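You operate a simulated robot arm through the tools that you are given. There is no shell and no other tool. Be economical: measure what you need, move in short steps, check, and stop when the job is done.

You are at the controls of a simulated two-armed robot. One attempt, no reset.

## Task
Fetch the white divider and set it on the panel shelf. Fetch the small white filter and stand it on the lashing bench. Take the green cloth pad from the worktop of the drawer cabinet and put it on the job card there. Put the green strap roll on the top of the wooden crate away on the shelf of the lashing bench. Take the yellow pin from the drain tray and put it on the shelf of the lashing bench. Put one of the collared posts from the top of the steel bench on top of the box part on the cleaning bench. Take the plug gauge from the top of the steel bench and leave it on the top of the low table. The order is free. Set down upright: small white filter, plug gauge.

Only the result counts: the job must be done as asked and must still hold three seconds after the hand-in. Knocking over, shifting, dropping, spilling or breaking anything else fails it. Flat cloth is picked up by pressing the open fingertips on it (5 to 10 N) and closing them slowly along it; thin cloth reads only 2 to 8 mm in the jaws.

## Robot
Two 7-joint arms with three-finger grippers on one trunk, on a base that drives. Base frame: it is fixed to the floor where the robot stands at the start and does not move with it; the origin is under the middle of the robot, x ahead of it, y to its left, z up. Lengths are in cm, angles in rad, forces in N, time in s.
The left shoulder is at the start at [5, 15.4, 97.9], the right one opposite. With the tool pointing down near the work surface each hand reaches from about 10 to 60 cm from the robot's upright axis, wherever it stands, measured 20 degrees to its own side. Places, roughly: box part (12x17x11 cm) [510, -610, 90]; collared post (5x5x17 cm) [350, -620, 100]; green cloth pad (7x7x6 cm) [-450, -400, 90]; green strap roll (8x8x4 cm) [-450, 150, 50]; job card [-425, -400, 100]; lashing bench (15x26 cm) [504, 106, 78]; panel shelf (71x16 cm) [232, 366, 68]; pin [500, 500, 75]; plug gauge [375, -600, 100]; shelf of the lashing bench [510, 130, 40]; small white filter (5x5x12 cm) [330, 420, 90]; top of the low table [300, -360, 40]; white divider (5x1x5 cm) [50, 10, 80]. Payload 2.69 kg a hand.
The TCP of each hand is the grasp point between the finger pads, 2.9 cm short of the fingertips. In the tool frame z runs along the fingers and y along their closing line. Largest opening 12 cm; the body of the gripper starts 7.8 cm behind the TCP.
Orientation is told as [roll, pitch, yaw] about the base's x, y, z axes, in that order, counted from this pose: with the fingers straight down and closing along the base's y, the tool's x points along the base's -x, its y along +y and its z along -z.

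## Interface
- The arms move only by the tool play_rows. It takes "left_series", "right_series" or both (then of equal length, played together; a hand with none holds still); each is a list of rows, each an object (a shift or turn left out is 0, a gripper value left out holds the last) with "xyz": the shift along the base's x, y, z in units of 150 mm (1.0 is 150 mm), a list of three; "delta_rot": the turn, a rotation vector about the base's x, y, z in units of 45 degrees (1.0 is 45 degrees), a list of three; "hand": the finger opening in cm, from 0 to 12. In form: [{"xyz": [tx, ty, tz], "delta_rot": [ax, ay, az], "hand": hand}, ...]. A call has 1 to 12 rows; each row is the pose to reach, as a shift and turn from the pose commanded when the call began. A call with a number of a shift or a turn outside -1 to 1 is refused whole. Each row takes 0.2 s and may step no farther than 5 cm and 0.15 rad from the row before; otherwise, or with a gripper value out of range, the whole call is refused. A pose out of reach is approached as far as the arm can. The call stops where the force on the tool passes 40 N (or 10 N more than at its start, if that is more) or the arm is blocked; 0.2 s more then pass. Each finger halts on what it meets, pressing with about 43 N; the grip force reading is that of the motor and also rises with nothing between the fingers. The clock runs only during rows and for 0.2 s after the last one: add rows that repeat a pose to give the fingers time. The reply holds the time, the measured pose of the TCP, the force on the tool along the base axes, the opening and the grip force, in the units named above and with some noise, with the torque about the TCP (base axes, N m) and any sound that the robot's microphone picked up, and new pictures: "pictures" is both (left out), scene, wrist or none (wrist: the cameras of the hands that moved).
- Cameras (640 x 400 px; columns grow to the right, rows downward): "scene" is now at [16.71, 2.07, 114.78]; the picture's right is [0.25, -0.97, 0.00], its down [-0.35, -0.09, -0.93] and it looks along [0.91, 0.23, -0.36] (base axes); focal length 214 px, centre (320, 200). "left" rides on the left gripper at [6.3, 0, -10.4] in its tool frame; the picture's right is [0.00, 1.00, 0.00], its down [-0.83, 0.00, -0.56] and it looks along [-0.56, 0.00, 0.83] (tool axes); focal length 275 px, centre (320, 200). "right" rides on the right gripper at [6.3, 0, -10.4] in its tool frame; the picture's right is [0.00, 1.00, 0.00], its down [-0.83, 0.00, -0.56] and it looks along [-0.56, 0.00, 0.83] (tool axes); focal length 275 px, centre (320, 200). There is no depth. A picture from a camera that has moved, and an enlarged one, comes with that camera's place and axes in the base frame and with its lens.
- lift_body(by): slides the trunk up (or, below 0, down) by that many cm; the arms and the scene camera ride with it, the base frame stays. It gives what a move gives, with no picture.
- drive_base(legs): drives the robot by 1 to 6 legs, each [ahead, left, turn to the left] in cm, cm and rad, along the robot's own axes; the way and the turn of a leg run together, so that a leg with both is an arc; at most 150 cm and 3.142 rad a leg. The arms and the cameras ride along, it lands a little off, and it stops where it bumps. It gives what a move gives, and a new picture of the scene camera.
- pan_tilt(pan, tilt): turns the head with the scene camera to pan (to the left, within 1.396 rad either way) and tilt (down, from -0.506 to 1.204), counted from straight ahead of the robot. It gives what a move gives, and a new picture of the scene camera.
- zoom(camera, box): a new picture of the part [left, top, right, bottom] of that camera's present view, enlarged. It takes no simulated time.
- sign_off(): hands the job in; it is judged then, once.

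Work in short steps. Places have to be worked out from the pictures, the camera data and where the tool is seen: move nearer, look again, correct. Check each grasp and each placing, and mend what went wrong. You have 207 turns and 260 pictures in all, those below and enlarged ones among them. Open the grippers and draw the arms clear of the work before you hand the job in, unless the task says otherwise; then end with one line.

The tools are called after "Request:" by a JSON object that holds its "method" and its "body". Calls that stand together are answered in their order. play_rows: Moves the arms, as the interface text tells. Its arguments: {"type":"object","properties":{"left_series":{"type":"array"},"right_series":{"type":"array"},"pictures":{"type":"string","enum":["both","scene","wrist","none"]}},"required":[]} The other tools are called the same way: lift_body (by) slides the trunk up or down; drive_base (legs) drives the base; pan_tilt (pan, tilt) turns the head that bears the scene camera; zoom (camera, box) takes an enlarged picture of a part of a camera's view; sign_off () hands the job in.

At the start:

```text
time: 0.0
left_tcp_pos: [26.78, 21.49, 105.04]
left_orientation: [0.0, -0.001, 0.001]
left_wrist_force: [0.0, 0.6, 0.7]
left_moment: [-0.01, -0.02, -0.03]
left_finger_gap: 12.0
left_finger_force: 0.1
right_tcp_pos: [33.99, -5.21, 107.19]
right_orientation: [0.0, -0.002, 0.0]
right_wrist_force: [0.3, -1.0, 0.8]
right_moment: [0.02, -0.02, 0.0]
right_finger_gap: 11.98
right_finger_force: 0.0
trunk travel left (down, up): [-35.0, 8.8]
robot x, y, heading: [0.16, -0.14, 0.007]
head pan, tilt: [0.248, 0.365]
```

scene: 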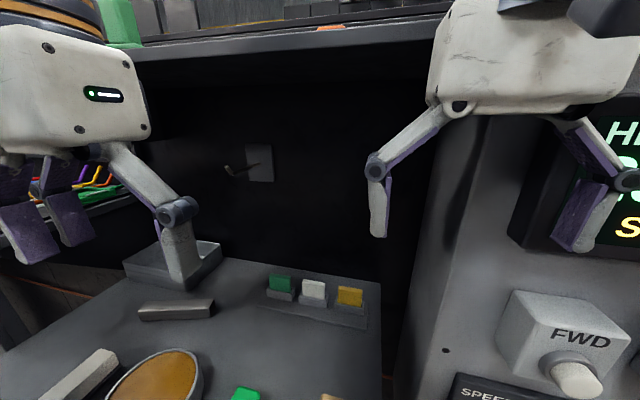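
right: 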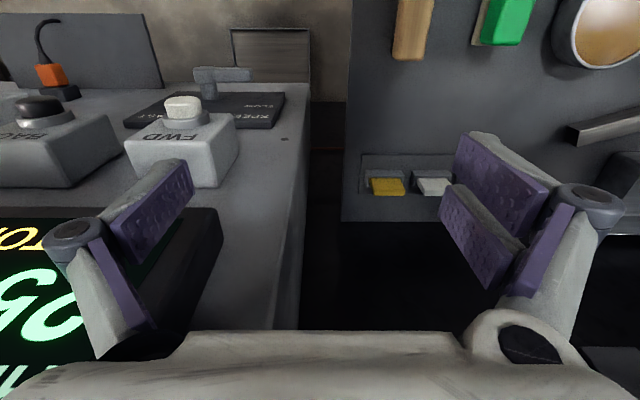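
left: 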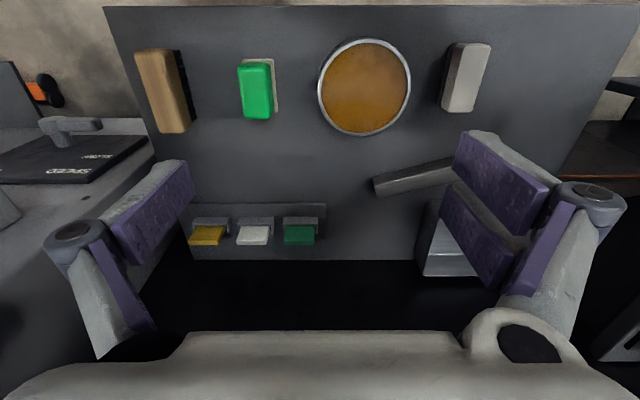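

I'll look closely at the white divider first, from both the scene and left wrist cameras.

Request:
{"method": "zoom", "body": {"camera": "scene", "box": [240, 250, 400, 350]}}

Request:
{"method": "zoom", "body": {"camera": "left", "box": [170, 180, 346, 290]}}

```text
4.00 times, centred on (320, 300) of scene
camera zoom: at [16.71, 2.07, 114.78], right [0.25, -0.97, 0.0], down [-0.35, -0.09, -0.93], along [0.91, 0.23, -0.36], focal length 858 px, centre (320, -200)
```

zoom: 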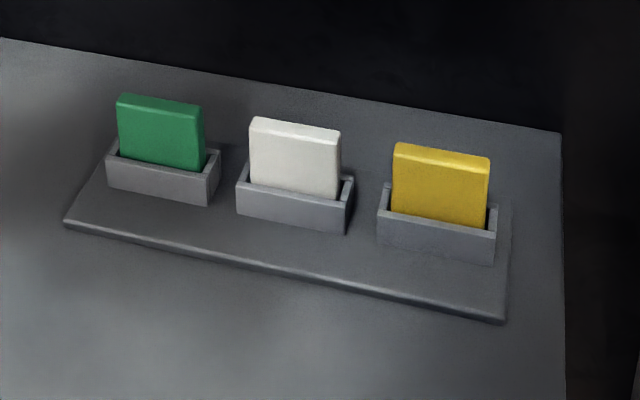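

```text
3.64 times, centred on (258, 235) of left
camera zoom: at [20.46, 21.52, 115.5], right [0.0, 1.0, 0.0], down [0.83, 0.0, 0.56], along [0.56, 0.0, -0.83], focal length 1001 px, centre (546, 73)
```

zoom: 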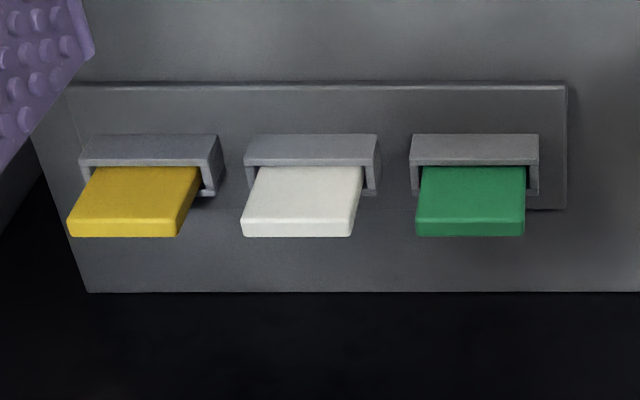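

The white divider stands in the middle holder. Its top is near [48.8, 11.3, 84.6], about 4.5 cm wide along y with about 3 cm showing, so I move the left hand toward a point above it with a partial opening.

Request:
{"method": "play_rows", "body": {"left_series": [{"xyz": [0.3, -0.2, 0], "hand": 9}, {"xyz": [0.6, -0.4, 0], "hand": 6}, {"xyz": [0.9, -0.6, -0.1], "hand": 5.9}, {"xyz": [0.98, -0.683, -0.35], "hand": 5.9}, {"xyz": [0.98, -0.683, -0.5], "hand": 5.9}], "pictures": "none"}}

Request:
{"method": "play_rows", "body": {"left_series": [{"xyz": [0.25, 0, 0]}, {"xyz": [0.49, 0, 0]}, {"xyz": [0.49, 0, 0]}, {"xyz": [0.49, 0, 0]}], "pictures": "both"}}

```text
refused: row 1 steps farther than a row can; nothing moved
```

```text
time: 1.0
left_tcp_pos: [34.08, 21.62, 104.83]
left_orientation: [0.0, -0.001, 0.002]
left_wrist_force: [-0.1, 1.1, -0.3]
left_moment: [0.01, -0.02, -0.02]
left_finger_gap: 11.99
left_finger_force: 0.0
right_tcp_pos: [33.95, -5.24, 107.17]
right_orientation: [0.0, -0.002, -0.001]
right_wrist_force: [0.9, 1.1, -0.4]
right_moment: [-0.01, -0.01, 0.0]
right_finger_gap: 12.01
right_finger_force: 0.0
trunk travel left (down, up): [-35.0, 8.8]
robot x, y, heading: [-0.1, 0.41, 0.002]
head pan, tilt: [0.248, 0.365]
camera scene: at [16.71, 2.06, 114.78], right [0.25, -0.97, 0.0], down [-0.35, -0.09, -0.93], along [0.91, 0.23, -0.36], focal length 214 px, centre (320, 200)
camera left: at [27.83, 21.57, 115.34], right [0.0, 1.0, 0.0], down [0.83, 0.0, 0.56], along [0.56, 0.0, -0.83], focal length 275 px, centre (320, 200)
```

scene: 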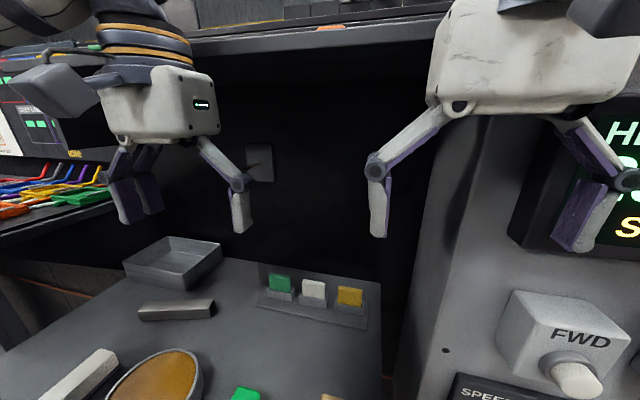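
left: 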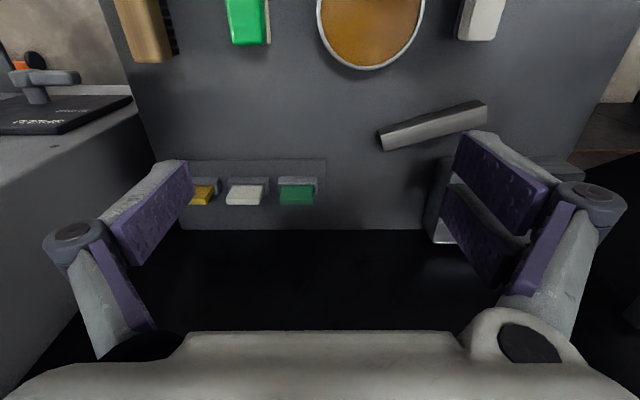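

The left hand moved only forward. I now go diagonally to above the divider.

Request:
{"method": "play_rows", "body": {"left_series": [{"xyz": [0.2, -0.14, -0.12], "hand": 9}, {"xyz": [0.4, -0.28, -0.24], "hand": 6.5}, {"xyz": [0.6, -0.42, -0.36], "hand": 6.0}, {"xyz": [0.8, -0.56, -0.48]}, {"xyz": [0.98, -0.69, -0.6]}, {"xyz": [0.98, -0.69, -0.6]}, {"xyz": [0.98, -0.69, -0.6]}], "pictures": "both"}}

```text
time: 1.6
left_tcp_pos: [36.08, 19.8, 104.1]
left_orientation: [-0.022, -0.045, 0.02]
left_wrist_force: [-95.4, 39.3, -5.8]
left_moment: [-6.31, -15.52, 1.25]
left_finger_gap: 6.48
left_finger_force: 0.1
right_tcp_pos: [32.08, -3.9, 107.87]
right_orientation: [-0.005, -0.02, 0.012]
right_wrist_force: [-0.9, 0.4, -0.1]
right_moment: [0.02, -0.1, -0.02]
right_finger_gap: 11.98
right_finger_force: 0.1
trunk travel left (down, up): [-35.0, 8.8]
robot x, y, heading: [-0.24, 0.28, 0.01]
head pan, tilt: [0.248, 0.365]
stopped in row 2 (left hand): the force on the tool passed its limit at 112 N (the readings are from after the stop); the commanded pose is now the measured one
camera scene: at [14.38, 3.1, 115.07], right [0.26, -0.97, 0.01], down [-0.33, -0.1, -0.94], along [0.91, 0.24, -0.34], focal length 214 px, centre (320, 200)
camera left: at [29.34, 19.82, 114.26], right [-0.01, 1.0, -0.02], down [0.8, 0.02, 0.59], along [0.59, -0.01, -0.81], focal length 275 px, centre (320, 200)
```

scene: 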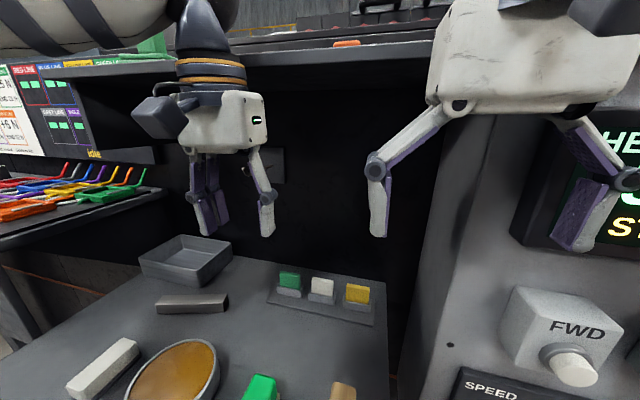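
left: 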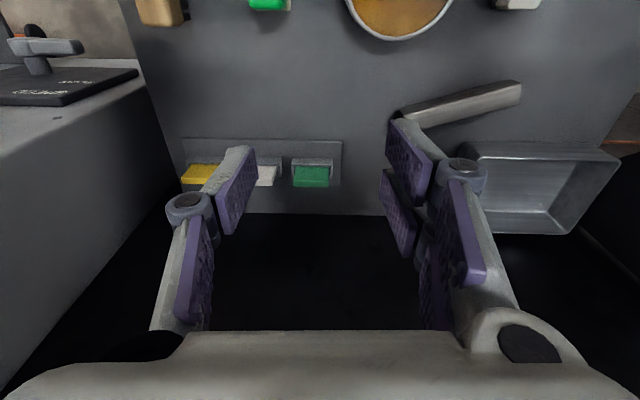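

The arm struck the overhead shelf edge while it was still high. I back off and go down first, so the wrist can pass under the shelf.

Request:
{"method": "play_rows", "body": {"left_series": [{"xyz": [-0.25, 0, 0]}, {"xyz": [-0.5, 0, 0]}, {"xyz": [-0.5, 0, -0.3]}, {"xyz": [-0.5, 0, -0.6]}, {"xyz": [-0.5, 0, -0.8]}, {"xyz": [-0.5, 0, -0.8]}, {"xyz": [-0.5, 0, -0.8]}], "pictures": "both"}}

```text
time: 3.2
left_tcp_pos: [30.77, 19.05, 91.21]
left_orientation: [-0.013, -0.02, 0.013]
left_wrist_force: [-0.5, -0.1, 0.4]
left_moment: [0.04, 0.01, -0.01]
left_finger_gap: 6.49
left_finger_force: 0.1
right_tcp_pos: [33.73, -4.8, 107.2]
right_orientation: [0.001, -0.002, 0.008]
right_wrist_force: [0.4, 0.4, -0.2]
right_moment: [0.01, 0.0, 0.03]
right_finger_gap: 11.99
right_finger_force: 0.1
trunk travel left (down, up): [-35.0, 8.8]
robot x, y, heading: [-0.3, 0.26, 0.009]
head pan, tilt: [0.248, 0.365]
camera scene: at [16.48, 2.31, 114.78], right [0.25, -0.97, 0.0], down [-0.35, -0.09, -0.93], along [0.9, 0.24, -0.36], focal length 214 px, centre (320, 200)
camera left: at [24.29, 19.04, 101.43], right [-0.01, 1.0, -0.01], down [0.82, 0.01, 0.57], along [0.57, 0.0, -0.82], focal length 275 px, centre (320, 200)
```

scene: 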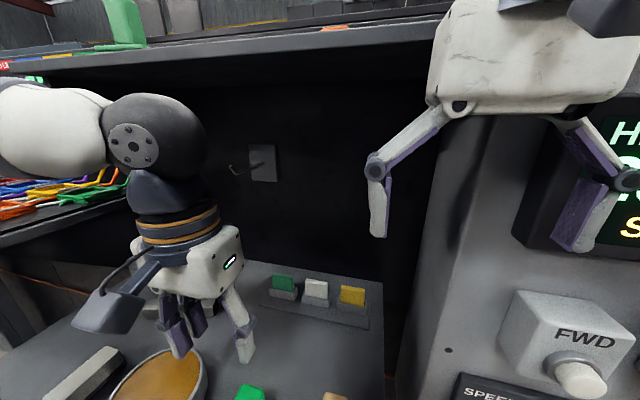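
left: 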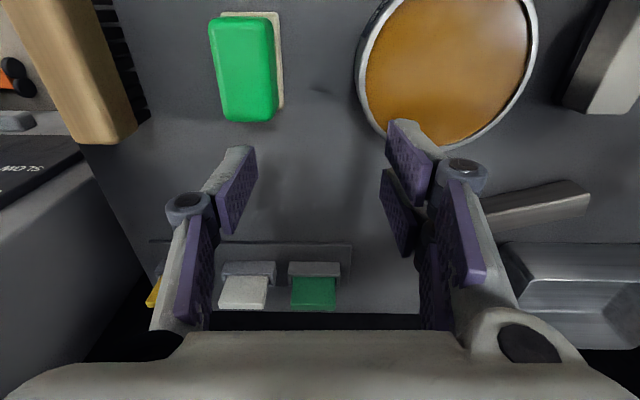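

Wrist top is now about z 115, with the shelf underside near 119. I go forward lower, at z about 88.5.

Request:
{"method": "play_rows", "body": {"left_series": [{"xyz": [0.0, -0.1, -0.18], "delta_rot": [0.016, 0.025, -0.016], "hand": 6.0}, {"xyz": [0.23, -0.25, -0.18], "delta_rot": [0.016, 0.025, -0.016]}, {"xyz": [0.46, -0.4, -0.18], "delta_rot": [0.016, 0.025, -0.016]}, {"xyz": [0.7, -0.52, -0.18], "delta_rot": [0.016, 0.025, -0.016]}, {"xyz": [0.93, -0.52, -0.18], "delta_rot": [0.016, 0.025, -0.016]}, {"xyz": [0.93, -0.52, -0.18], "delta_rot": [0.016, 0.025, -0.016]}, {"xyz": [0.93, -0.52, -0.18], "delta_rot": [0.016, 0.025, -0.016]}], "pictures": "both"}}

```text
time: 4.8
left_tcp_pos: [44.97, 11.42, 88.35]
left_orientation: [0.003, 0.0, 0.0]
left_wrist_force: [0.5, -0.3, 0.4]
left_moment: [0.0, -0.03, -0.04]
left_finger_gap: 6.02
left_finger_force: 0.1
right_tcp_pos: [33.9, -4.72, 107.24]
right_orientation: [-0.001, -0.001, 0.006]
right_wrist_force: [-0.1, 0.5, 0.0]
right_moment: [0.01, 0.01, 0.01]
right_finger_gap: 11.99
right_finger_force: 0.0
trunk travel left (down, up): [-35.0, 8.8]
robot x, y, heading: [-0.33, 0.01, 0.007]
head pan, tilt: [0.248, 0.365]
camera scene: at [16.49, 2.3, 114.78], right [0.25, -0.97, 0.0], down [-0.35, -0.09, -0.93], along [0.9, 0.24, -0.36], focal length 214 px, centre (320, 200)
camera left: at [38.6, 11.25, 98.76], right [0.0, 1.0, 0.0], down [0.83, 0.0, 0.56], along [0.56, 0.0, -0.83], focal length 275 px, centre (320, 200)
```

scene: 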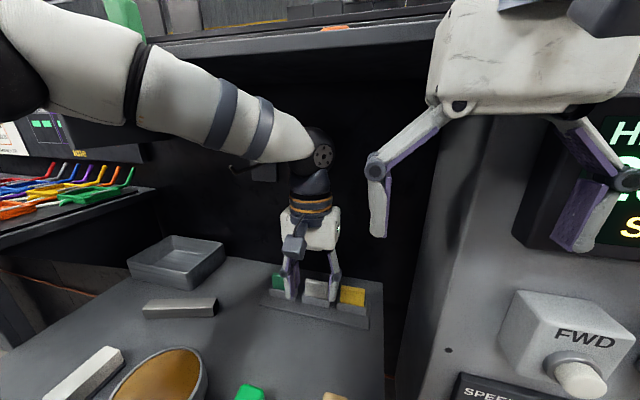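
left: 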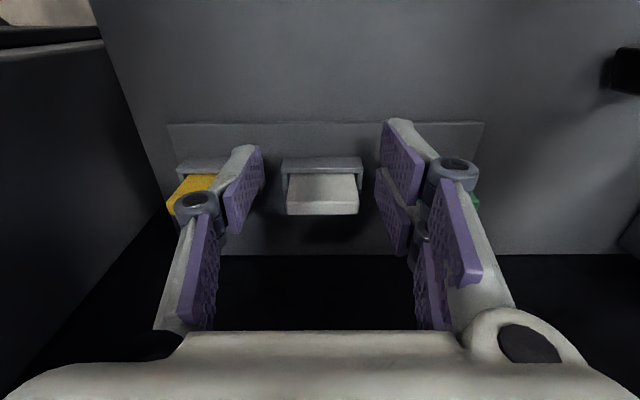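

Alignment in y is good and the divider is about 4 cm further ahead. I move over it, then descend to z about 85.2.

Request:
{"method": "play_rows", "body": {"left_series": [{"xyz": [0.14, 0, 0]}, {"xyz": [0.27, 0, 0]}, {"xyz": [0.27, 0, -0.1]}, {"xyz": [0.27, 0, -0.2]}, {"xyz": [0.27, 0, -0.2]}], "pictures": "wrist"}}

```text
time: 6.0
left_tcp_pos: [48.75, 11.25, 85.44]
left_orientation: [0.002, 0.0, 0.0]
left_wrist_force: [-0.9, 0.5, -0.1]
left_moment: [-0.03, 0.01, 0.0]
left_finger_gap: 5.99
left_finger_force: 0.0
right_tcp_pos: [33.84, -4.71, 107.3]
right_orientation: [0.0, -0.001, 0.006]
right_wrist_force: [-0.1, -0.2, 0.2]
right_moment: [-0.01, 0.0, -0.01]
right_finger_gap: 12.0
right_finger_force: 0.1
trunk travel left (down, up): [-35.0, 8.8]
robot x, y, heading: [-0.02, -0.11, 0.002]
head pan, tilt: [0.248, 0.365]
camera left: at [42.48, 11.08, 95.83], right [0.0, 1.0, 0.0], down [0.83, 0.0, 0.56], along [0.56, 0.0, -0.83], focal length 275 px, centre (320, 200)
```

left: 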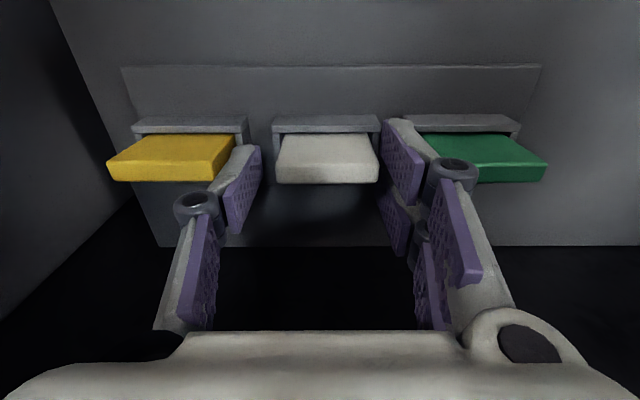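

Fingers straddle the divider, so I nudge y by 0.2 cm and close.

Request:
{"method": "play_rows", "body": {"left_series": [{"xyz": [0, 0.013, -0.01]}, {"xyz": [0, 0.013, -0.01], "hand": 4.9}, {"xyz": [0, 0.013, -0.01], "hand": 4.0}, {"xyz": [0, 0.013, -0.01], "hand": 4.0}], "pictures": "wrist"}}

```text
time: 7.0
left_tcp_pos: [48.76, 11.34, 85.19]
left_orientation: [0.002, 0.0, 0.001]
left_wrist_force: [0.7, 1.8, 0.0]
left_moment: [0.07, -0.02, -0.04]
left_finger_gap: 4.23
left_finger_force: 42.6
right_tcp_pos: [33.77, -4.73, 107.23]
right_orientation: [0.001, -0.002, 0.008]
right_wrist_force: [0.6, -0.4, 0.2]
right_moment: [-0.01, 0.04, 0.0]
right_finger_gap: 12.01
right_finger_force: 0.0
trunk travel left (down, up): [-35.0, 8.8]
robot x, y, heading: [-0.26, 0.2, 0.006]
head pan, tilt: [0.248, 0.365]
camera left: at [42.5, 11.24, 95.69], right [0.0, 1.0, 0.0], down [0.83, 0.0, 0.56], along [0.56, 0.0, -0.83], focal length 275 px, centre (320, 200)
```

left: 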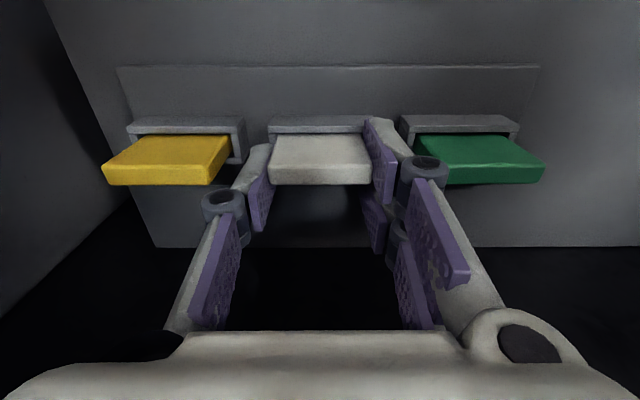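

Grip is firm at 4.23 cm. I lift slightly to stay under the shelf, then pull back and rise once clear.

Request:
{"method": "play_rows", "body": {"left_series": [{"xyz": [0, 0.013, 0.13]}, {"xyz": [0, 0.013, 0.27]}, {"xyz": [-0.3, 0.05, 0.27]}, {"xyz": [-0.6, 0.1, 0.27]}, {"xyz": [-0.9, 0.15, 0.27]}, {"xyz": [-0.98, 0.25, 0.5]}, {"xyz": [-0.98, 0.3, 0.8]}, {"xyz": [-0.98, 0.3, 0.98]}, {"xyz": [-0.98, 0.3, 0.98]}], "pictures": "both"}}

```text
time: 9.0
left_tcp_pos: [34.29, 15.89, 99.85]
left_orientation: [0.003, 0.001, -0.001]
left_wrist_force: [-0.3, -0.5, 0.3]
left_moment: [0.02, -0.05, -0.01]
left_finger_gap: 4.21
left_finger_force: 43.3
right_tcp_pos: [33.81, -4.72, 107.25]
right_orientation: [0.0, -0.002, 0.008]
right_wrist_force: [-0.5, 0.3, -0.1]
right_moment: [0.0, -0.01, -0.01]
right_finger_gap: 12.0
right_finger_force: 0.0
trunk travel left (down, up): [-35.0, 8.8]
robot x, y, heading: [-0.06, 0.11, 0.009]
head pan, tilt: [0.248, 0.365]
camera scene: at [16.48, 2.31, 114.78], right [0.25, -0.97, 0.0], down [-0.35, -0.09, -0.93], along [0.9, 0.24, -0.36], focal length 214 px, centre (320, 200)
camera left: at [27.96, 15.82, 110.37], right [0.0, 1.0, 0.0], down [0.83, 0.0, 0.56], along [0.56, 0.0, -0.83], focal length 275 px, centre (320, 200)
```

scene: 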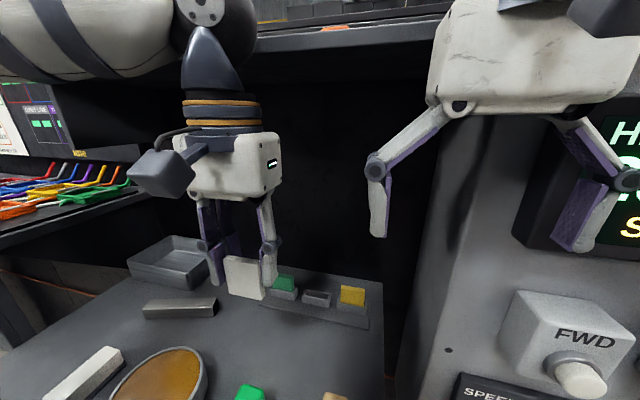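
left: 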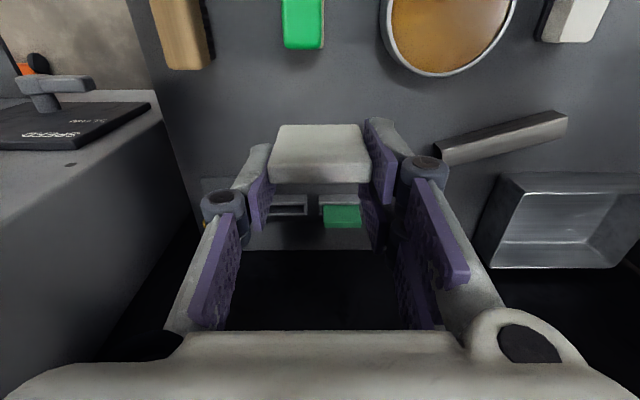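

The divider is held. I back the base away from the table, then look toward the panel shelf to the front left.

Request:
{"method": "drive_base", "body": {"legs": [[-70, 0, 0]]}}

Request:
{"method": "pan_tilt", "body": {"pan": 1.0, "tilt": 0.15}}

Request:
{"method": "pan_tilt", "body": {"pan": -1.0, "tilt": 0.15}}

```text
time: 12.8
left_tcp_pos: [-35.26, 15.46, 99.88]
left_orientation: [0.002, 0.001, -0.01]
left_wrist_force: [0.6, -0.3, -0.7]
left_moment: [0.0, 0.03, -0.02]
left_finger_gap: 4.23
left_finger_force: 42.8
right_tcp_pos: [-35.87, -5.29, 107.33]
right_orientation: [-0.001, -0.003, -0.003]
right_wrist_force: [-0.6, -0.5, -0.3]
right_moment: [-0.01, -0.03, 0.01]
right_finger_gap: 12.0
right_finger_force: 0.0
trunk travel left (down, up): [-35.0, 8.8]
robot x, y, heading: [-70.22, -0.03, -0.001]
head pan, tilt: [0.248, 0.365]
camera scene: at [-53.18, 1.98, 114.79], right [0.24, -0.97, 0.0], down [-0.35, -0.09, -0.93], along [0.91, 0.23, -0.36], focal length 214 px, centre (320, 200)
```

scene: 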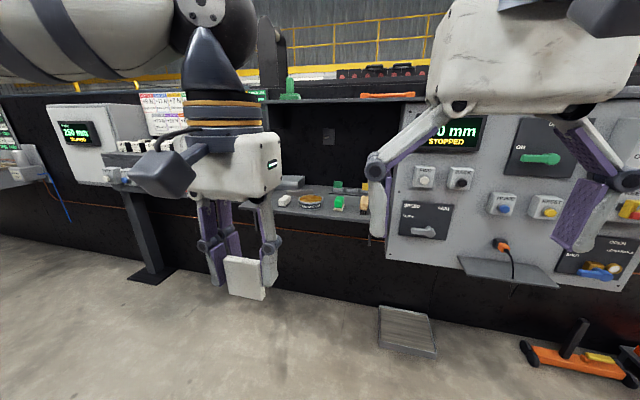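

```text
time: 13.9
left_tcp_pos: [-35.3, 15.51, 99.91]
left_orientation: [0.002, 0.0, -0.007]
left_wrist_force: [-0.8, 0.3, 0.7]
left_moment: [0.0, 0.0, 0.0]
left_finger_gap: 4.23
left_finger_force: 43.3
right_tcp_pos: [-35.97, -5.29, 107.2]
right_orientation: [0.0, 0.0, -0.002]
right_wrist_force: [-0.1, 0.3, 0.3]
right_moment: [0.01, 0.0, 0.01]
right_finger_gap: 12.03
right_finger_force: 0.0
trunk travel left (down, up): [-35.0, 8.8]
robot x, y, heading: [-70.0, -0.31, -0.001]
head pan, tilt: [1.0, 0.15]
camera scene: at [-57.14, 7.49, 116.79], right [0.84, -0.54, 0.0], down [-0.08, -0.13, -0.99], along [0.54, 0.83, -0.15], focal length 214 px, centre (320, 200)
```

scene: 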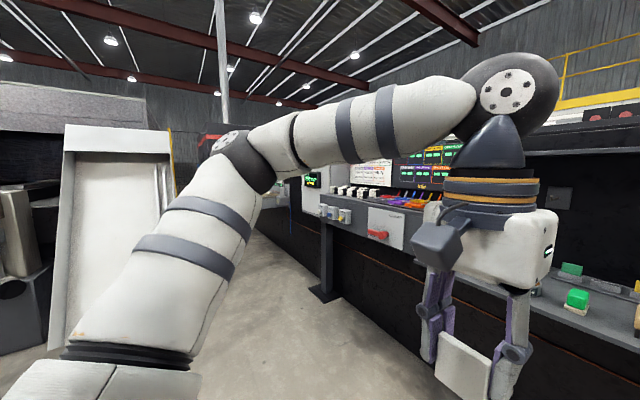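

```text
time: 15.8
left_tcp_pos: [-35.21, 15.37, 99.93]
left_orientation: [0.002, 0.0, -0.007]
left_wrist_force: [0.5, 0.4, -0.2]
left_moment: [0.02, 0.01, 0.0]
left_finger_gap: 4.22
left_finger_force: 42.8
right_tcp_pos: [-35.97, -5.3, 107.28]
right_orientation: [0.0, -0.001, -0.003]
right_wrist_force: [-0.1, -0.3, 0.0]
right_moment: [0.02, 0.02, 0.0]
right_finger_gap: 11.99
right_finger_force: 0.0
trunk travel left (down, up): [-35.0, 8.8]
robot x, y, heading: [-69.65, -0.24, -0.002]
head pan, tilt: [-1.0, 0.15]
camera scene: at [-57.16, -8.1, 116.79], right [-0.84, -0.54, 0.0], down [-0.08, 0.13, -0.99], along [0.53, -0.83, -0.15], focal length 214 px, centre (320, 200)
```

scene: 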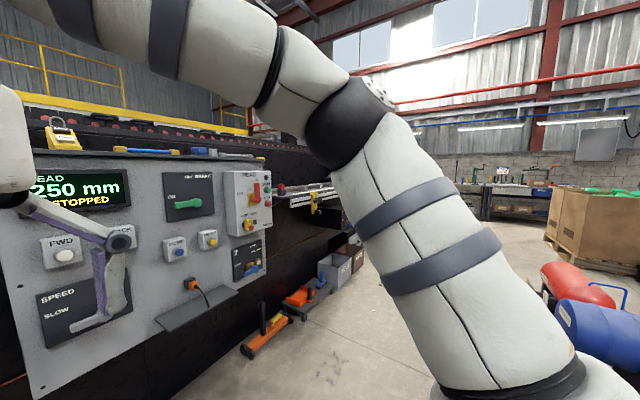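

A long machine lies ahead with an aisle along +y. I turn left and look down the aisle.

Request:
{"method": "drive_base", "body": {"legs": [[0, 0, 1.571]]}}

Request:
{"method": "pan_tilt", "body": {"pan": 0.0, "tilt": 0.2}}

```text
time: 20.0
left_tcp_pos: [-84.84, 34.79, 99.83]
left_orientation: [0.001, 0.0, 1.547]
left_wrist_force: [-0.1, -0.4, 0.6]
left_moment: [-0.04, 0.0, -0.02]
left_finger_gap: 4.21
left_finger_force: 42.8
right_tcp_pos: [-64.05, 33.71, 107.36]
right_orientation: [-0.001, -0.002, 1.553]
right_wrist_force: [-0.2, -0.1, 0.8]
right_moment: [0.03, 0.03, 0.03]
right_finger_gap: 12.0
right_finger_force: 0.1
trunk travel left (down, up): [-35.0, 8.8]
robot x, y, heading: [-69.99, -0.06, 1.551]
head pan, tilt: [-1.0, 0.15]
camera scene: at [-61.84, 12.28, 116.79], right [0.53, -0.85, 0.0], down [-0.13, -0.08, -0.99], along [0.84, 0.52, -0.15], focal length 214 px, centre (320, 200)
```

scene: 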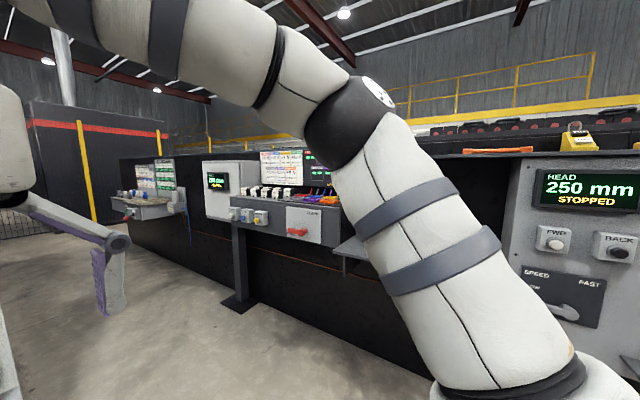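

```text
time: 21.3
left_tcp_pos: [-84.83, 34.88, 99.91]
left_orientation: [0.002, 0.001, 1.548]
left_wrist_force: [0.0, 1.2, -0.4]
left_moment: [0.01, 0.03, 0.02]
left_finger_gap: 4.23
left_finger_force: 42.7
right_tcp_pos: [-64.15, 33.93, 107.22]
right_orientation: [-0.001, -0.001, 1.552]
right_wrist_force: [-0.9, 0.5, -0.2]
right_moment: [0.01, 0.02, -0.03]
right_finger_gap: 12.03
right_finger_force: 0.1
trunk travel left (down, up): [-35.0, 8.8]
robot x, y, heading: [-69.53, -0.33, 1.556]
head pan, tilt: [0.0, 0.201]
camera scene: at [-69.56, 16.72, 116.32], right [1.0, -0.02, 0.0], down [0.0, -0.2, -0.98], along [0.02, 0.98, -0.2], focal length 214 px, centre (320, 200)
```

scene: 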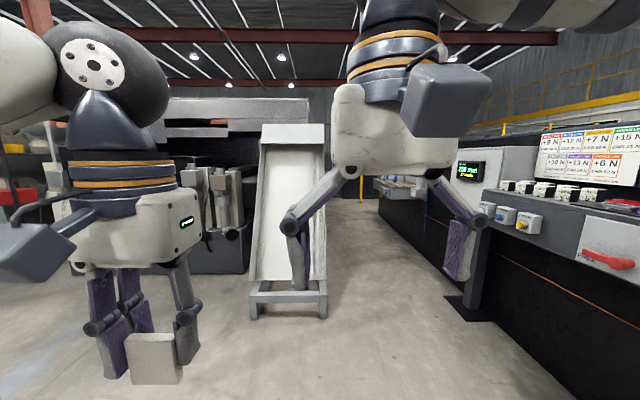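

The hands block the view, so I spread them and lower them a bit for driving. A white rack stands near x -125..-60, y 163, and the console is near x 40, so the gap's centre is around x = -10.

Request:
{"method": "play_rows", "body": {"left_series": [{"xyz": [-0.15, -0.1, -0.2]}, {"xyz": [-0.3, -0.2, -0.4]}, {"xyz": [-0.45, -0.3, -0.6]}, {"xyz": [-0.5, -0.4, -0.8]}, {"xyz": [-0.5, -0.4, -0.8]}], "right_series": [{"xyz": [0.15, -0.1, -0.24]}, {"xyz": [0.3, -0.2, -0.48]}, {"xyz": [0.45, -0.3, -0.72]}, {"xyz": [0.6, -0.4, -0.96]}, {"xyz": [0.6, -0.4, -0.98]}], "pictures": "scene"}}

```text
time: 22.5
left_tcp_pos: [-92.14, 28.92, 87.85]
left_orientation: [0.0, -0.001, 1.549]
left_wrist_force: [-0.2, -1.2, -0.2]
left_moment: [0.01, 0.05, 0.0]
left_finger_gap: 4.25
left_finger_force: 43.0
right_tcp_pos: [-55.06, 27.7, 92.49]
right_orientation: [0.0, -0.002, 1.554]
right_wrist_force: [-0.6, -0.4, -0.1]
right_moment: [0.0, -0.01, 0.01]
right_finger_gap: 12.0
right_finger_force: 0.1
trunk travel left (down, up): [-35.0, 8.8]
robot x, y, heading: [-69.71, -0.14, 1.549]
head pan, tilt: [0.0, 0.201]
camera scene: at [-69.58, 16.73, 116.32], right [1.0, -0.02, 0.0], down [0.0, -0.2, -0.98], along [0.02, 0.98, -0.2], focal length 214 px, centre (320, 200)
```

scene: 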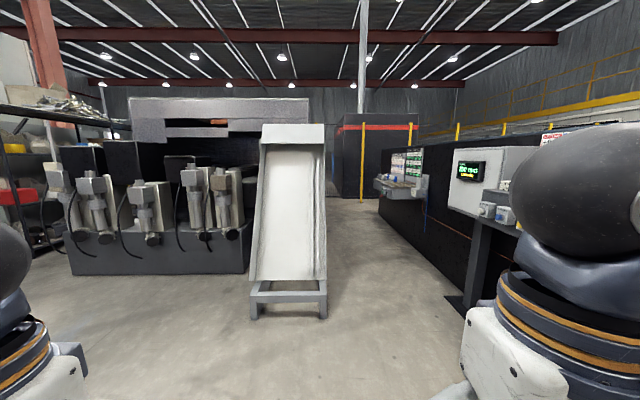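

The view is clear now. I slide right 52 cm, then drive ahead about 130 cm.

Request:
{"method": "drive_base", "body": {"legs": [[40, -25, 0], [40, -25, 0], [60, 0, 0]]}}

```text
time: 30.8
left_tcp_pos: [-39.59, 169.73, 87.76]
left_orientation: [0.001, 0.0, 1.54]
left_wrist_force: [0.8, 0.1, 0.8]
left_moment: [-0.04, -0.03, -0.04]
left_finger_gap: 4.2
left_finger_force: 42.9
right_tcp_pos: [-2.34, 168.25, 92.43]
right_orientation: [0.0, -0.003, 1.548]
right_wrist_force: [-0.4, 0.1, 0.1]
right_moment: [-0.01, -0.06, 0.01]
right_finger_gap: 12.0
right_finger_force: 0.1
trunk travel left (down, up): [-35.0, 8.8]
robot x, y, heading: [-17.44, 140.64, 1.551]
head pan, tilt: [0.0, 0.201]
camera scene: at [-16.99, 157.44, 116.31], right [1.0, -0.02, 0.0], down [0.0, -0.2, -0.98], along [0.02, 0.98, -0.2], focal length 214 px, centre (320, 200)
```

scene: 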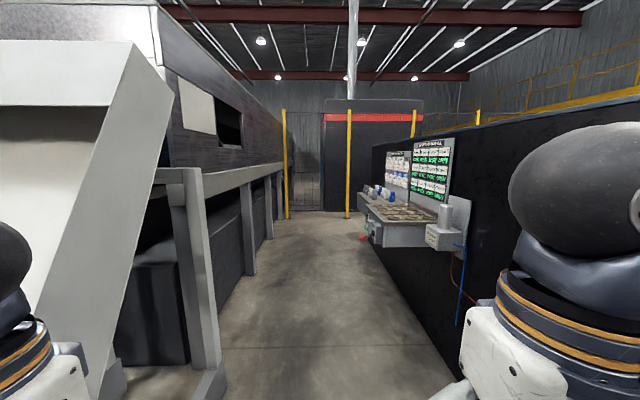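

This is a corridor along the machine, and the panel shelf lies on its far side. I drive on north to about y 440 and look again.

Request:
{"method": "drive_base", "body": {"legs": [[150, 0, 0.02], [140, 0, 0]]}}

Request:
{"method": "pan_tilt", "body": {"pan": -0.7, "tilt": 0.2}}

```text
time: 33.9
left_tcp_pos: [-39.1, 208.28, 89.7]
left_orientation: [0.001, -0.066, 1.589]
left_wrist_force: [-0.8, -1.1, 0.0]
left_moment: [0.01, -0.01, -0.01]
left_finger_gap: 4.22
left_finger_force: 43.5
right_tcp_pos: [-1.99, 208.2, 93.05]
right_orientation: [0.01, -0.027, 1.597]
right_wrist_force: [-0.4, -0.8, 0.2]
right_moment: [0.03, -0.04, -0.01]
right_finger_gap: 11.97
right_finger_force: 0.0
trunk travel left (down, up): [-35.0, 8.8]
robot x, y, heading: [-16.3, 181.97, 1.6]
head pan, tilt: [0.0, 0.201]
stopped in leg 1: the robot was blocked; the commanded pose is now the measured one
camera scene: at [-15.84, 196.17, 116.71], right [1.0, 0.03, -0.01], down [0.0, -0.18, -0.98], along [-0.03, 0.98, -0.18], focal length 214 px, centre (320, 200)
```

scene: 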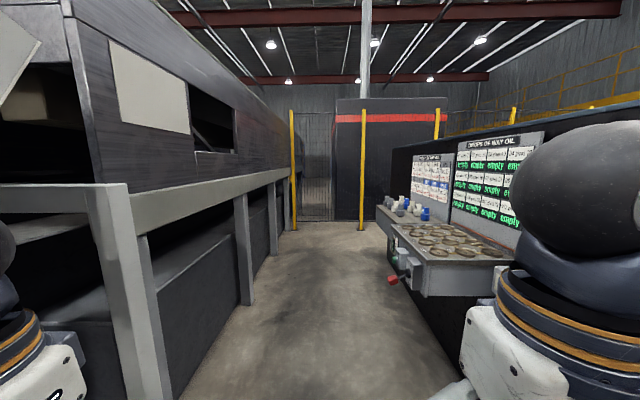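

```text
time: 35.0
left_tcp_pos: [-38.99, 208.32, 89.58]
left_orientation: [0.002, -0.066, 1.592]
left_wrist_force: [-0.8, -0.2, 0.0]
left_moment: [0.01, -0.02, -0.02]
left_finger_gap: 4.24
left_finger_force: 42.4
right_tcp_pos: [-1.99, 208.25, 93.07]
right_orientation: [0.01, -0.028, 1.595]
right_wrist_force: [0.3, 0.5, 1.0]
right_moment: [0.03, -0.01, -0.02]
right_finger_gap: 11.96
right_finger_force: 0.1
trunk travel left (down, up): [-35.0, 8.8]
robot x, y, heading: [-16.4, 181.96, 1.594]
head pan, tilt: [-0.7, 0.201]
camera scene: at [-9.75, 194.05, 116.63], right [0.78, -0.62, -0.02], down [-0.13, -0.13, -0.98], along [0.61, 0.77, -0.19], focal length 214 px, centre (320, 200)
```

scene: 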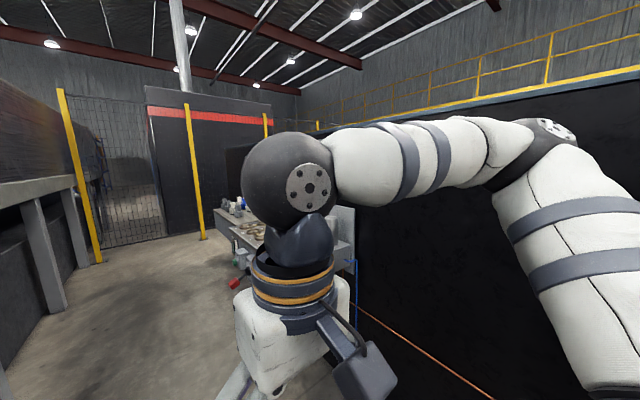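

The left elbow touched the machine frame here, because the corridor narrows. The south end of the machine opens to the east side, so I back out and plan the west items first: cloth, then strap roll.

Request:
{"method": "drive_base", "body": {"legs": [[-40, -3, -0.03], [-140, 0, 0], [-60, 0, 0]]}}

Request:
{"method": "pan_tilt", "body": {"pan": 1.3, "tilt": 0.2}}

```text
time: 47.1
left_tcp_pos: [-39.71, -29.44, 88.42]
left_orientation: [-0.005, -0.027, 1.544]
left_wrist_force: [0.1, 0.5, 0.2]
left_moment: [0.04, -0.01, 0.01]
left_finger_gap: 4.24
left_finger_force: 43.3
right_tcp_pos: [-2.59, -31.3, 92.44]
right_orientation: [0.001, -0.003, 1.548]
right_wrist_force: [0.4, -0.1, -0.3]
right_moment: [0.02, -0.03, 0.02]
right_finger_gap: 12.03
right_finger_force: 0.0
trunk travel left (down, up): [-35.0, 8.8]
robot x, y, heading: [-17.42, -58.83, 1.555]
head pan, tilt: [-0.7, 0.201]
camera scene: at [-11.3, -44.38, 116.32], right [0.75, -0.66, 0.0], down [-0.13, -0.15, -0.98], along [0.65, 0.73, -0.2], focal length 214 px, centre (320, 200)
```

scene: 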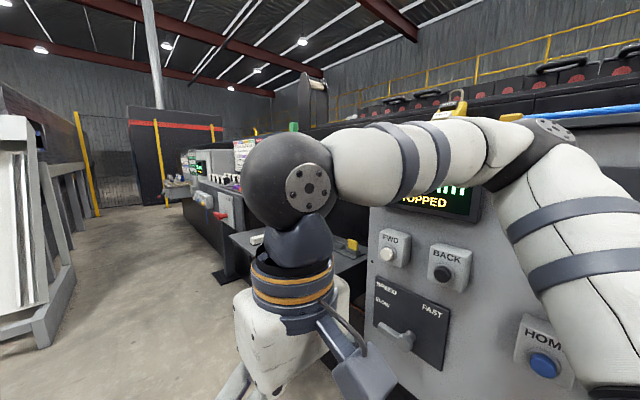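

```text
time: 49.0
left_tcp_pos: [-39.79, -29.54, 88.44]
left_orientation: [-0.006, -0.027, 1.544]
left_wrist_force: [-0.1, 0.1, 0.6]
left_moment: [0.01, 0.02, 0.02]
left_finger_gap: 4.24
left_finger_force: 43.1
right_tcp_pos: [-2.64, -31.27, 92.49]
right_orientation: [0.001, -0.004, 1.547]
right_wrist_force: [0.1, 0.2, -0.1]
right_moment: [0.0, 0.0, -0.03]
right_finger_gap: 12.0
right_finger_force: 0.1
trunk travel left (down, up): [-35.0, 8.8]
robot x, y, heading: [-17.6, -59.14, 1.544]
head pan, tilt: [1.3, 0.201]
camera scene: at [-26.38, -48.63, 116.32], right [0.29, 0.96, 0.0], down [0.19, -0.06, -0.98], along [-0.94, 0.28, -0.2], focal length 214 px, centre (320, 200)
```

scene: 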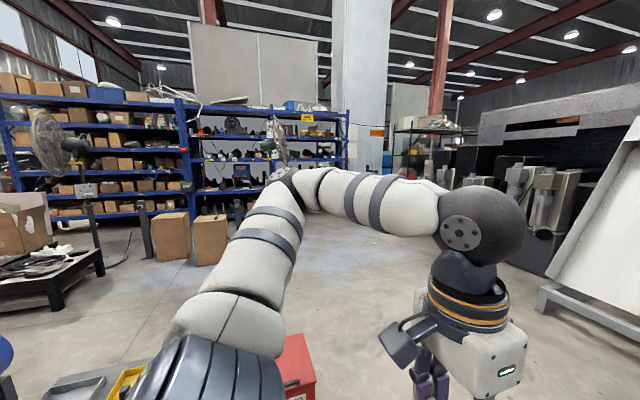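

Open floor to the west with some low objects near. I turn to face west and look ahead.

Request:
{"method": "drive_base", "body": {"legs": [[0, 0, 1.6]]}}

Request:
{"method": "pan_tilt", "body": {"pan": 0.0, "tilt": 0.3}}

Request:
{"method": "pan_tilt", "body": {"pan": 0.9, "tilt": 0.3}}

```text
time: 53.3
left_tcp_pos: [-46.37, -81.65, 88.52]
left_orientation: [-0.008, -0.028, 3.137]
left_wrist_force: [-0.7, -0.3, 0.2]
left_moment: [-0.01, -0.02, -0.01]
left_finger_gap: 4.24
left_finger_force: 43.3
right_tcp_pos: [-45.68, -44.42, 92.57]
right_orientation: [0.0, -0.004, 3.141]
right_wrist_force: [-0.6, 0.0, -0.5]
right_moment: [-0.03, 0.0, 0.0]
right_finger_gap: 12.0
right_finger_force: 0.1
trunk travel left (down, up): [-35.0, 8.8]
robot x, y, heading: [-17.78, -58.74, 3.135]
head pan, tilt: [1.3, 0.201]
camera scene: at [-27.84, -67.99, 116.32], right [-0.96, 0.27, 0.0], down [0.05, 0.19, -0.98], along [-0.26, -0.94, -0.2], focal length 214 px, centre (320, 200)
```

scene: 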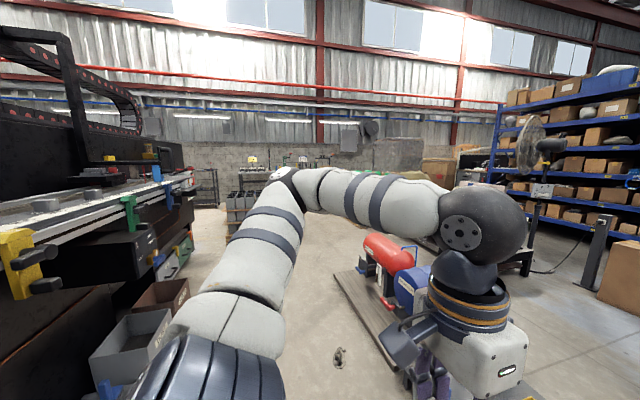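

```text
time: 54.7
left_tcp_pos: [-46.42, -81.59, 88.4]
left_orientation: [-0.006, -0.027, 3.137]
left_wrist_force: [0.4, -0.4, 0.4]
left_moment: [0.01, -0.01, 0.01]
left_finger_gap: 4.22
left_finger_force: 43.1
right_tcp_pos: [-45.65, -44.45, 92.56]
right_orientation: [0.0, -0.004, 3.14]
right_wrist_force: [1.0, -0.1, 0.4]
right_moment: [0.02, -0.01, -0.01]
right_finger_gap: 12.02
right_finger_force: 0.0
trunk travel left (down, up): [-35.0, 8.8]
robot x, y, heading: [-17.87, -58.95, 3.146]
head pan, tilt: [0.0, 0.3]
camera scene: at [-34.67, -59.0, 115.39], right [0.0, 1.0, 0.0], down [0.3, 0.0, -0.96], along [-0.96, 0.0, -0.3], focal length 214 px, centre (320, 200)
```

scene: 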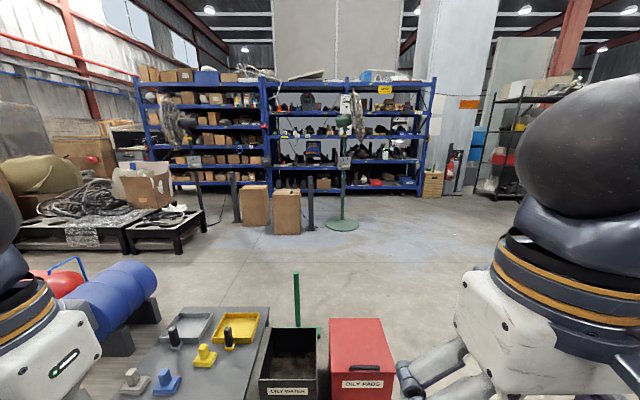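

```text
time: 55.9
left_tcp_pos: [-46.51, -81.42, 88.38]
left_orientation: [-0.008, -0.028, 3.136]
left_wrist_force: [-0.3, -1.3, -0.4]
left_moment: [0.02, 0.01, 0.01]
left_finger_gap: 4.25
left_finger_force: 43.1
right_tcp_pos: [-45.55, -44.49, 92.55]
right_orientation: [0.0, -0.003, 3.141]
right_wrist_force: [-0.2, 0.6, 0.6]
right_moment: [-0.02, 0.01, -0.01]
right_finger_gap: 12.01
right_finger_force: 0.1
trunk travel left (down, up): [-35.0, 8.8]
robot x, y, heading: [-17.23, -58.96, 3.137]
head pan, tilt: [0.901, 0.3]
camera scene: at [-31.16, -66.31, 115.39], right [-0.78, 0.62, 0.0], down [0.18, 0.23, -0.96], along [-0.6, -0.75, -0.3], focal length 214 px, centre (320, 200)
```

scene: 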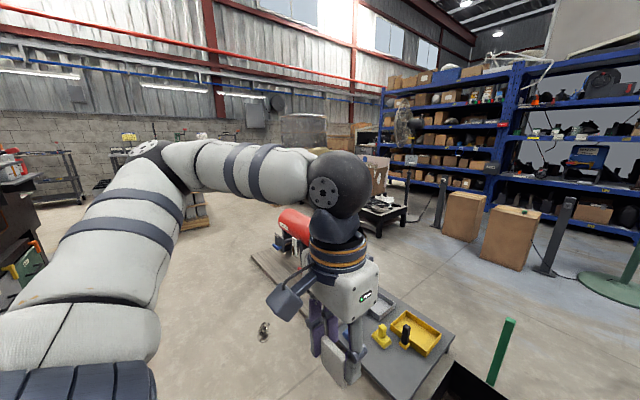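

The wooden crate with the strap stands near [-435, 150], and the cabinet lies in the south-west corner. I'll do the cloth first with the free right hand: face south and drive down the aisle at x about -22.

Request:
{"method": "drive_base", "body": {"legs": [[4, 0, 0], [0, 0, 1.57], [120, 0, 0]]}}

Request:
{"method": "pan_tilt", "body": {"pan": 0.0, "tilt": 0.25}}

```text
time: 60.1
left_tcp_pos: [-3.62, -90.35, 88.43]
left_orientation: [0.001, -0.028, -1.715]
left_wrist_force: [-0.3, 0.3, -0.3]
left_moment: [0.02, 0.01, 0.0]
left_finger_gap: 4.25
left_finger_force: 42.9
right_tcp_pos: [-40.25, -84.43, 92.49]
right_orientation: [0.004, -0.005, -1.709]
right_wrist_force: [0.1, 0.2, -0.4]
right_moment: [-0.02, 0.0, 0.01]
right_finger_gap: 11.99
right_finger_force: 0.0
trunk travel left (down, up): [-35.0, 8.8]
robot x, y, heading: [-21.76, -58.63, -1.712]
head pan, tilt: [0.901, 0.3]
stopped in leg 2: the robot was blocked; the commanded pose is now the measured one
camera scene: at [-16.86, -73.4, 115.42], right [-0.72, -0.69, 0.0], down [-0.2, 0.21, -0.96], along [0.66, -0.69, -0.29], focal length 214 px, centre (320, 200)
```

scene: 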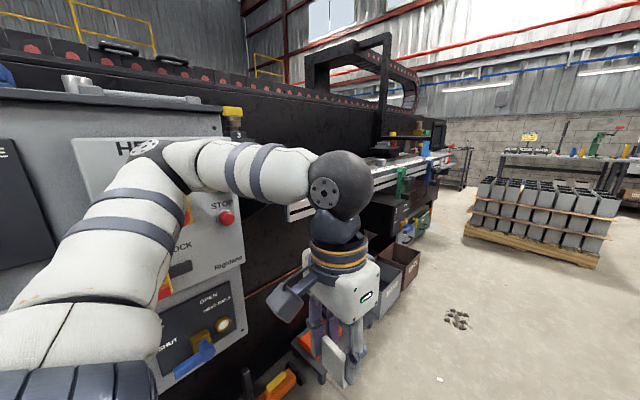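

```text
time: 61.3
left_tcp_pos: [-3.61, -90.4, 88.47]
left_orientation: [0.0, -0.027, -1.716]
left_wrist_force: [1.2, 0.5, 0.0]
left_moment: [-0.03, 0.02, 0.01]
left_finger_gap: 4.26
left_finger_force: 42.9
right_tcp_pos: [-40.23, -84.58, 92.36]
right_orientation: [0.006, -0.002, -1.706]
right_wrist_force: [-0.1, 0.3, 0.2]
right_moment: [-0.01, -0.01, -0.01]
right_finger_gap: 11.99
right_finger_force: 0.0
trunk travel left (down, up): [-35.0, 8.8]
robot x, y, heading: [-21.69, -58.68, -1.711]
head pan, tilt: [0.0, 0.25]
camera scene: at [-24.63, -75.92, 115.84], right [-0.99, 0.14, 0.0], down [0.04, 0.25, -0.97], along [-0.13, -0.96, -0.25], focal length 214 px, centre (320, 200)
```

scene: 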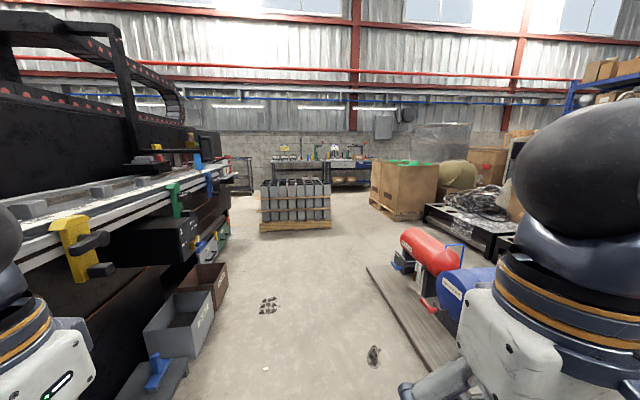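

The left elbow touched the console while turning. I check the small things on the floor ahead before choosing a lane.

Request:
{"method": "zoom", "body": {"camera": "scene", "box": [180, 240, 436, 400]}}

```text
2.50 times, centred on (308, 320) of scene
camera zoom: at [-24.63, -75.92, 115.84], right [-0.99, 0.14, 0.0], down [0.04, 0.25, -0.97], along [-0.13, -0.96, -0.25], focal length 536 px, centre (350, -100)
```

zoom: 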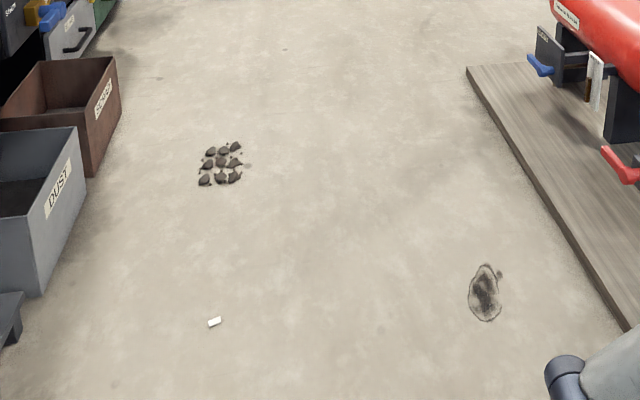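

The right mark is only a stain and the left lumps sit around x -4. I slide right to x about -53, square up, and drive south to y about -330.

Request:
{"method": "drive_base", "body": {"legs": [[0, -31, 0], [0, 0, 0.12], [150, 0, 0], [120, 0, 0]]}}

```text
time: 77.7
left_tcp_pos: [-34.55, -357.93, 88.45]
left_orientation: [-0.006, -0.028, -1.608]
left_wrist_force: [-0.2, -0.4, -0.2]
left_moment: [0.01, 0.0, 0.0]
left_finger_gap: 4.25
left_finger_force: 42.7
right_tcp_pos: [-71.57, -355.96, 92.58]
right_orientation: [0.0, -0.005, -1.599]
right_wrist_force: [0.7, 0.1, 0.3]
right_moment: [-0.01, 0.01, -0.01]
right_finger_gap: 11.97
right_finger_force: 0.1
trunk travel left (down, up): [-35.0, 8.8]
robot x, y, heading: [-56.42, -328.78, -1.603]
head pan, tilt: [0.0, 0.25]
camera scene: at [-56.92, -345.74, 115.86], right [-1.0, 0.03, 0.0], down [0.01, 0.25, -0.97], along [-0.03, -0.97, -0.25], focal length 214 px, centre (320, 200)
```

scene: 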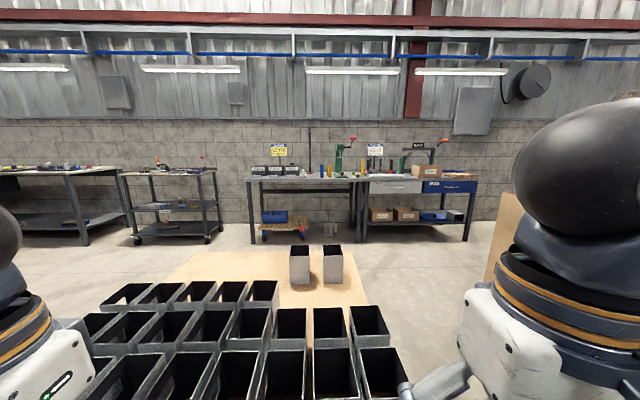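

Pallet with bins ahead. I back 20 cm, turn to face west, and look.

Request:
{"method": "drive_base", "body": {"legs": [[-25, 0, 0], [0, 0, -1.53]]}}

```text
time: 83.3
left_tcp_pos: [-84.31, -326.13, 88.32]
left_orientation: [-0.005, -0.026, 3.142]
left_wrist_force: [0.9, 0.5, 0.2]
left_moment: [0.01, 0.0, 0.04]
left_finger_gap: 4.24
left_finger_force: 43.0
right_tcp_pos: [-83.63, -289.0, 92.44]
right_orientation: [0.0, -0.002, -3.137]
right_wrist_force: [-0.4, -0.8, -0.5]
right_moment: [-0.01, 0.02, 0.02]
right_finger_gap: 11.99
right_finger_force: 0.0
trunk travel left (down, up): [-35.0, 8.8]
robot x, y, heading: [-55.5, -303.49, -3.137]
head pan, tilt: [0.0, 0.25]
camera scene: at [-72.65, -303.48, 115.86], right [-0.01, 1.0, 0.0], down [0.25, 0.0, -0.97], along [-0.97, -0.01, -0.25], focal length 214 px, centre (320, 200)
```

scene: 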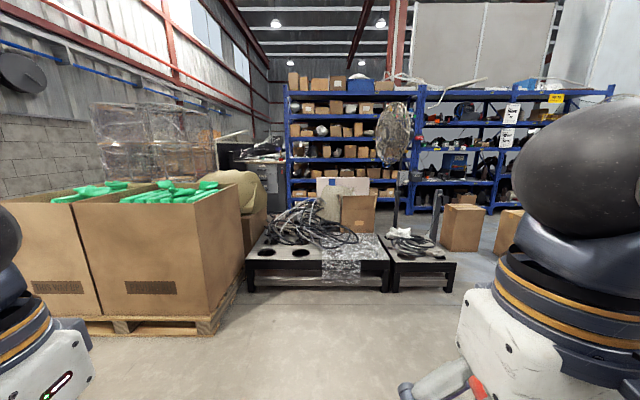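

Cabinet should be near column 265, row 155, behind the black tables. I zoom there.

Request:
{"method": "zoom", "body": {"camera": "scene", "box": [200, 100, 520, 300]}}

```text
2.00 times, centred on (360, 200) of scene
camera zoom: at [-72.65, -303.48, 115.86], right [-0.01, 1.0, 0.0], down [0.25, 0.0, -0.97], along [-0.97, -0.01, -0.25], focal length 429 px, centre (240, 200)
```

zoom: 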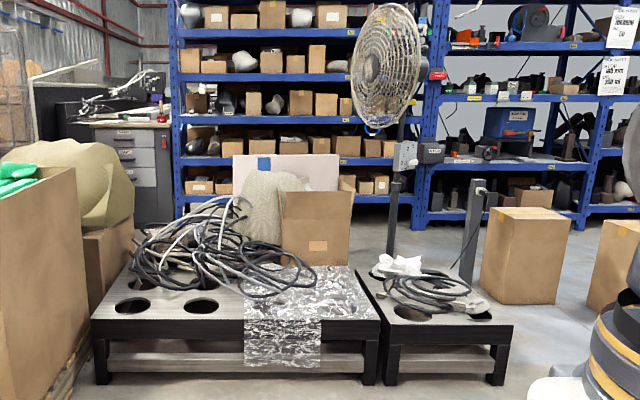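

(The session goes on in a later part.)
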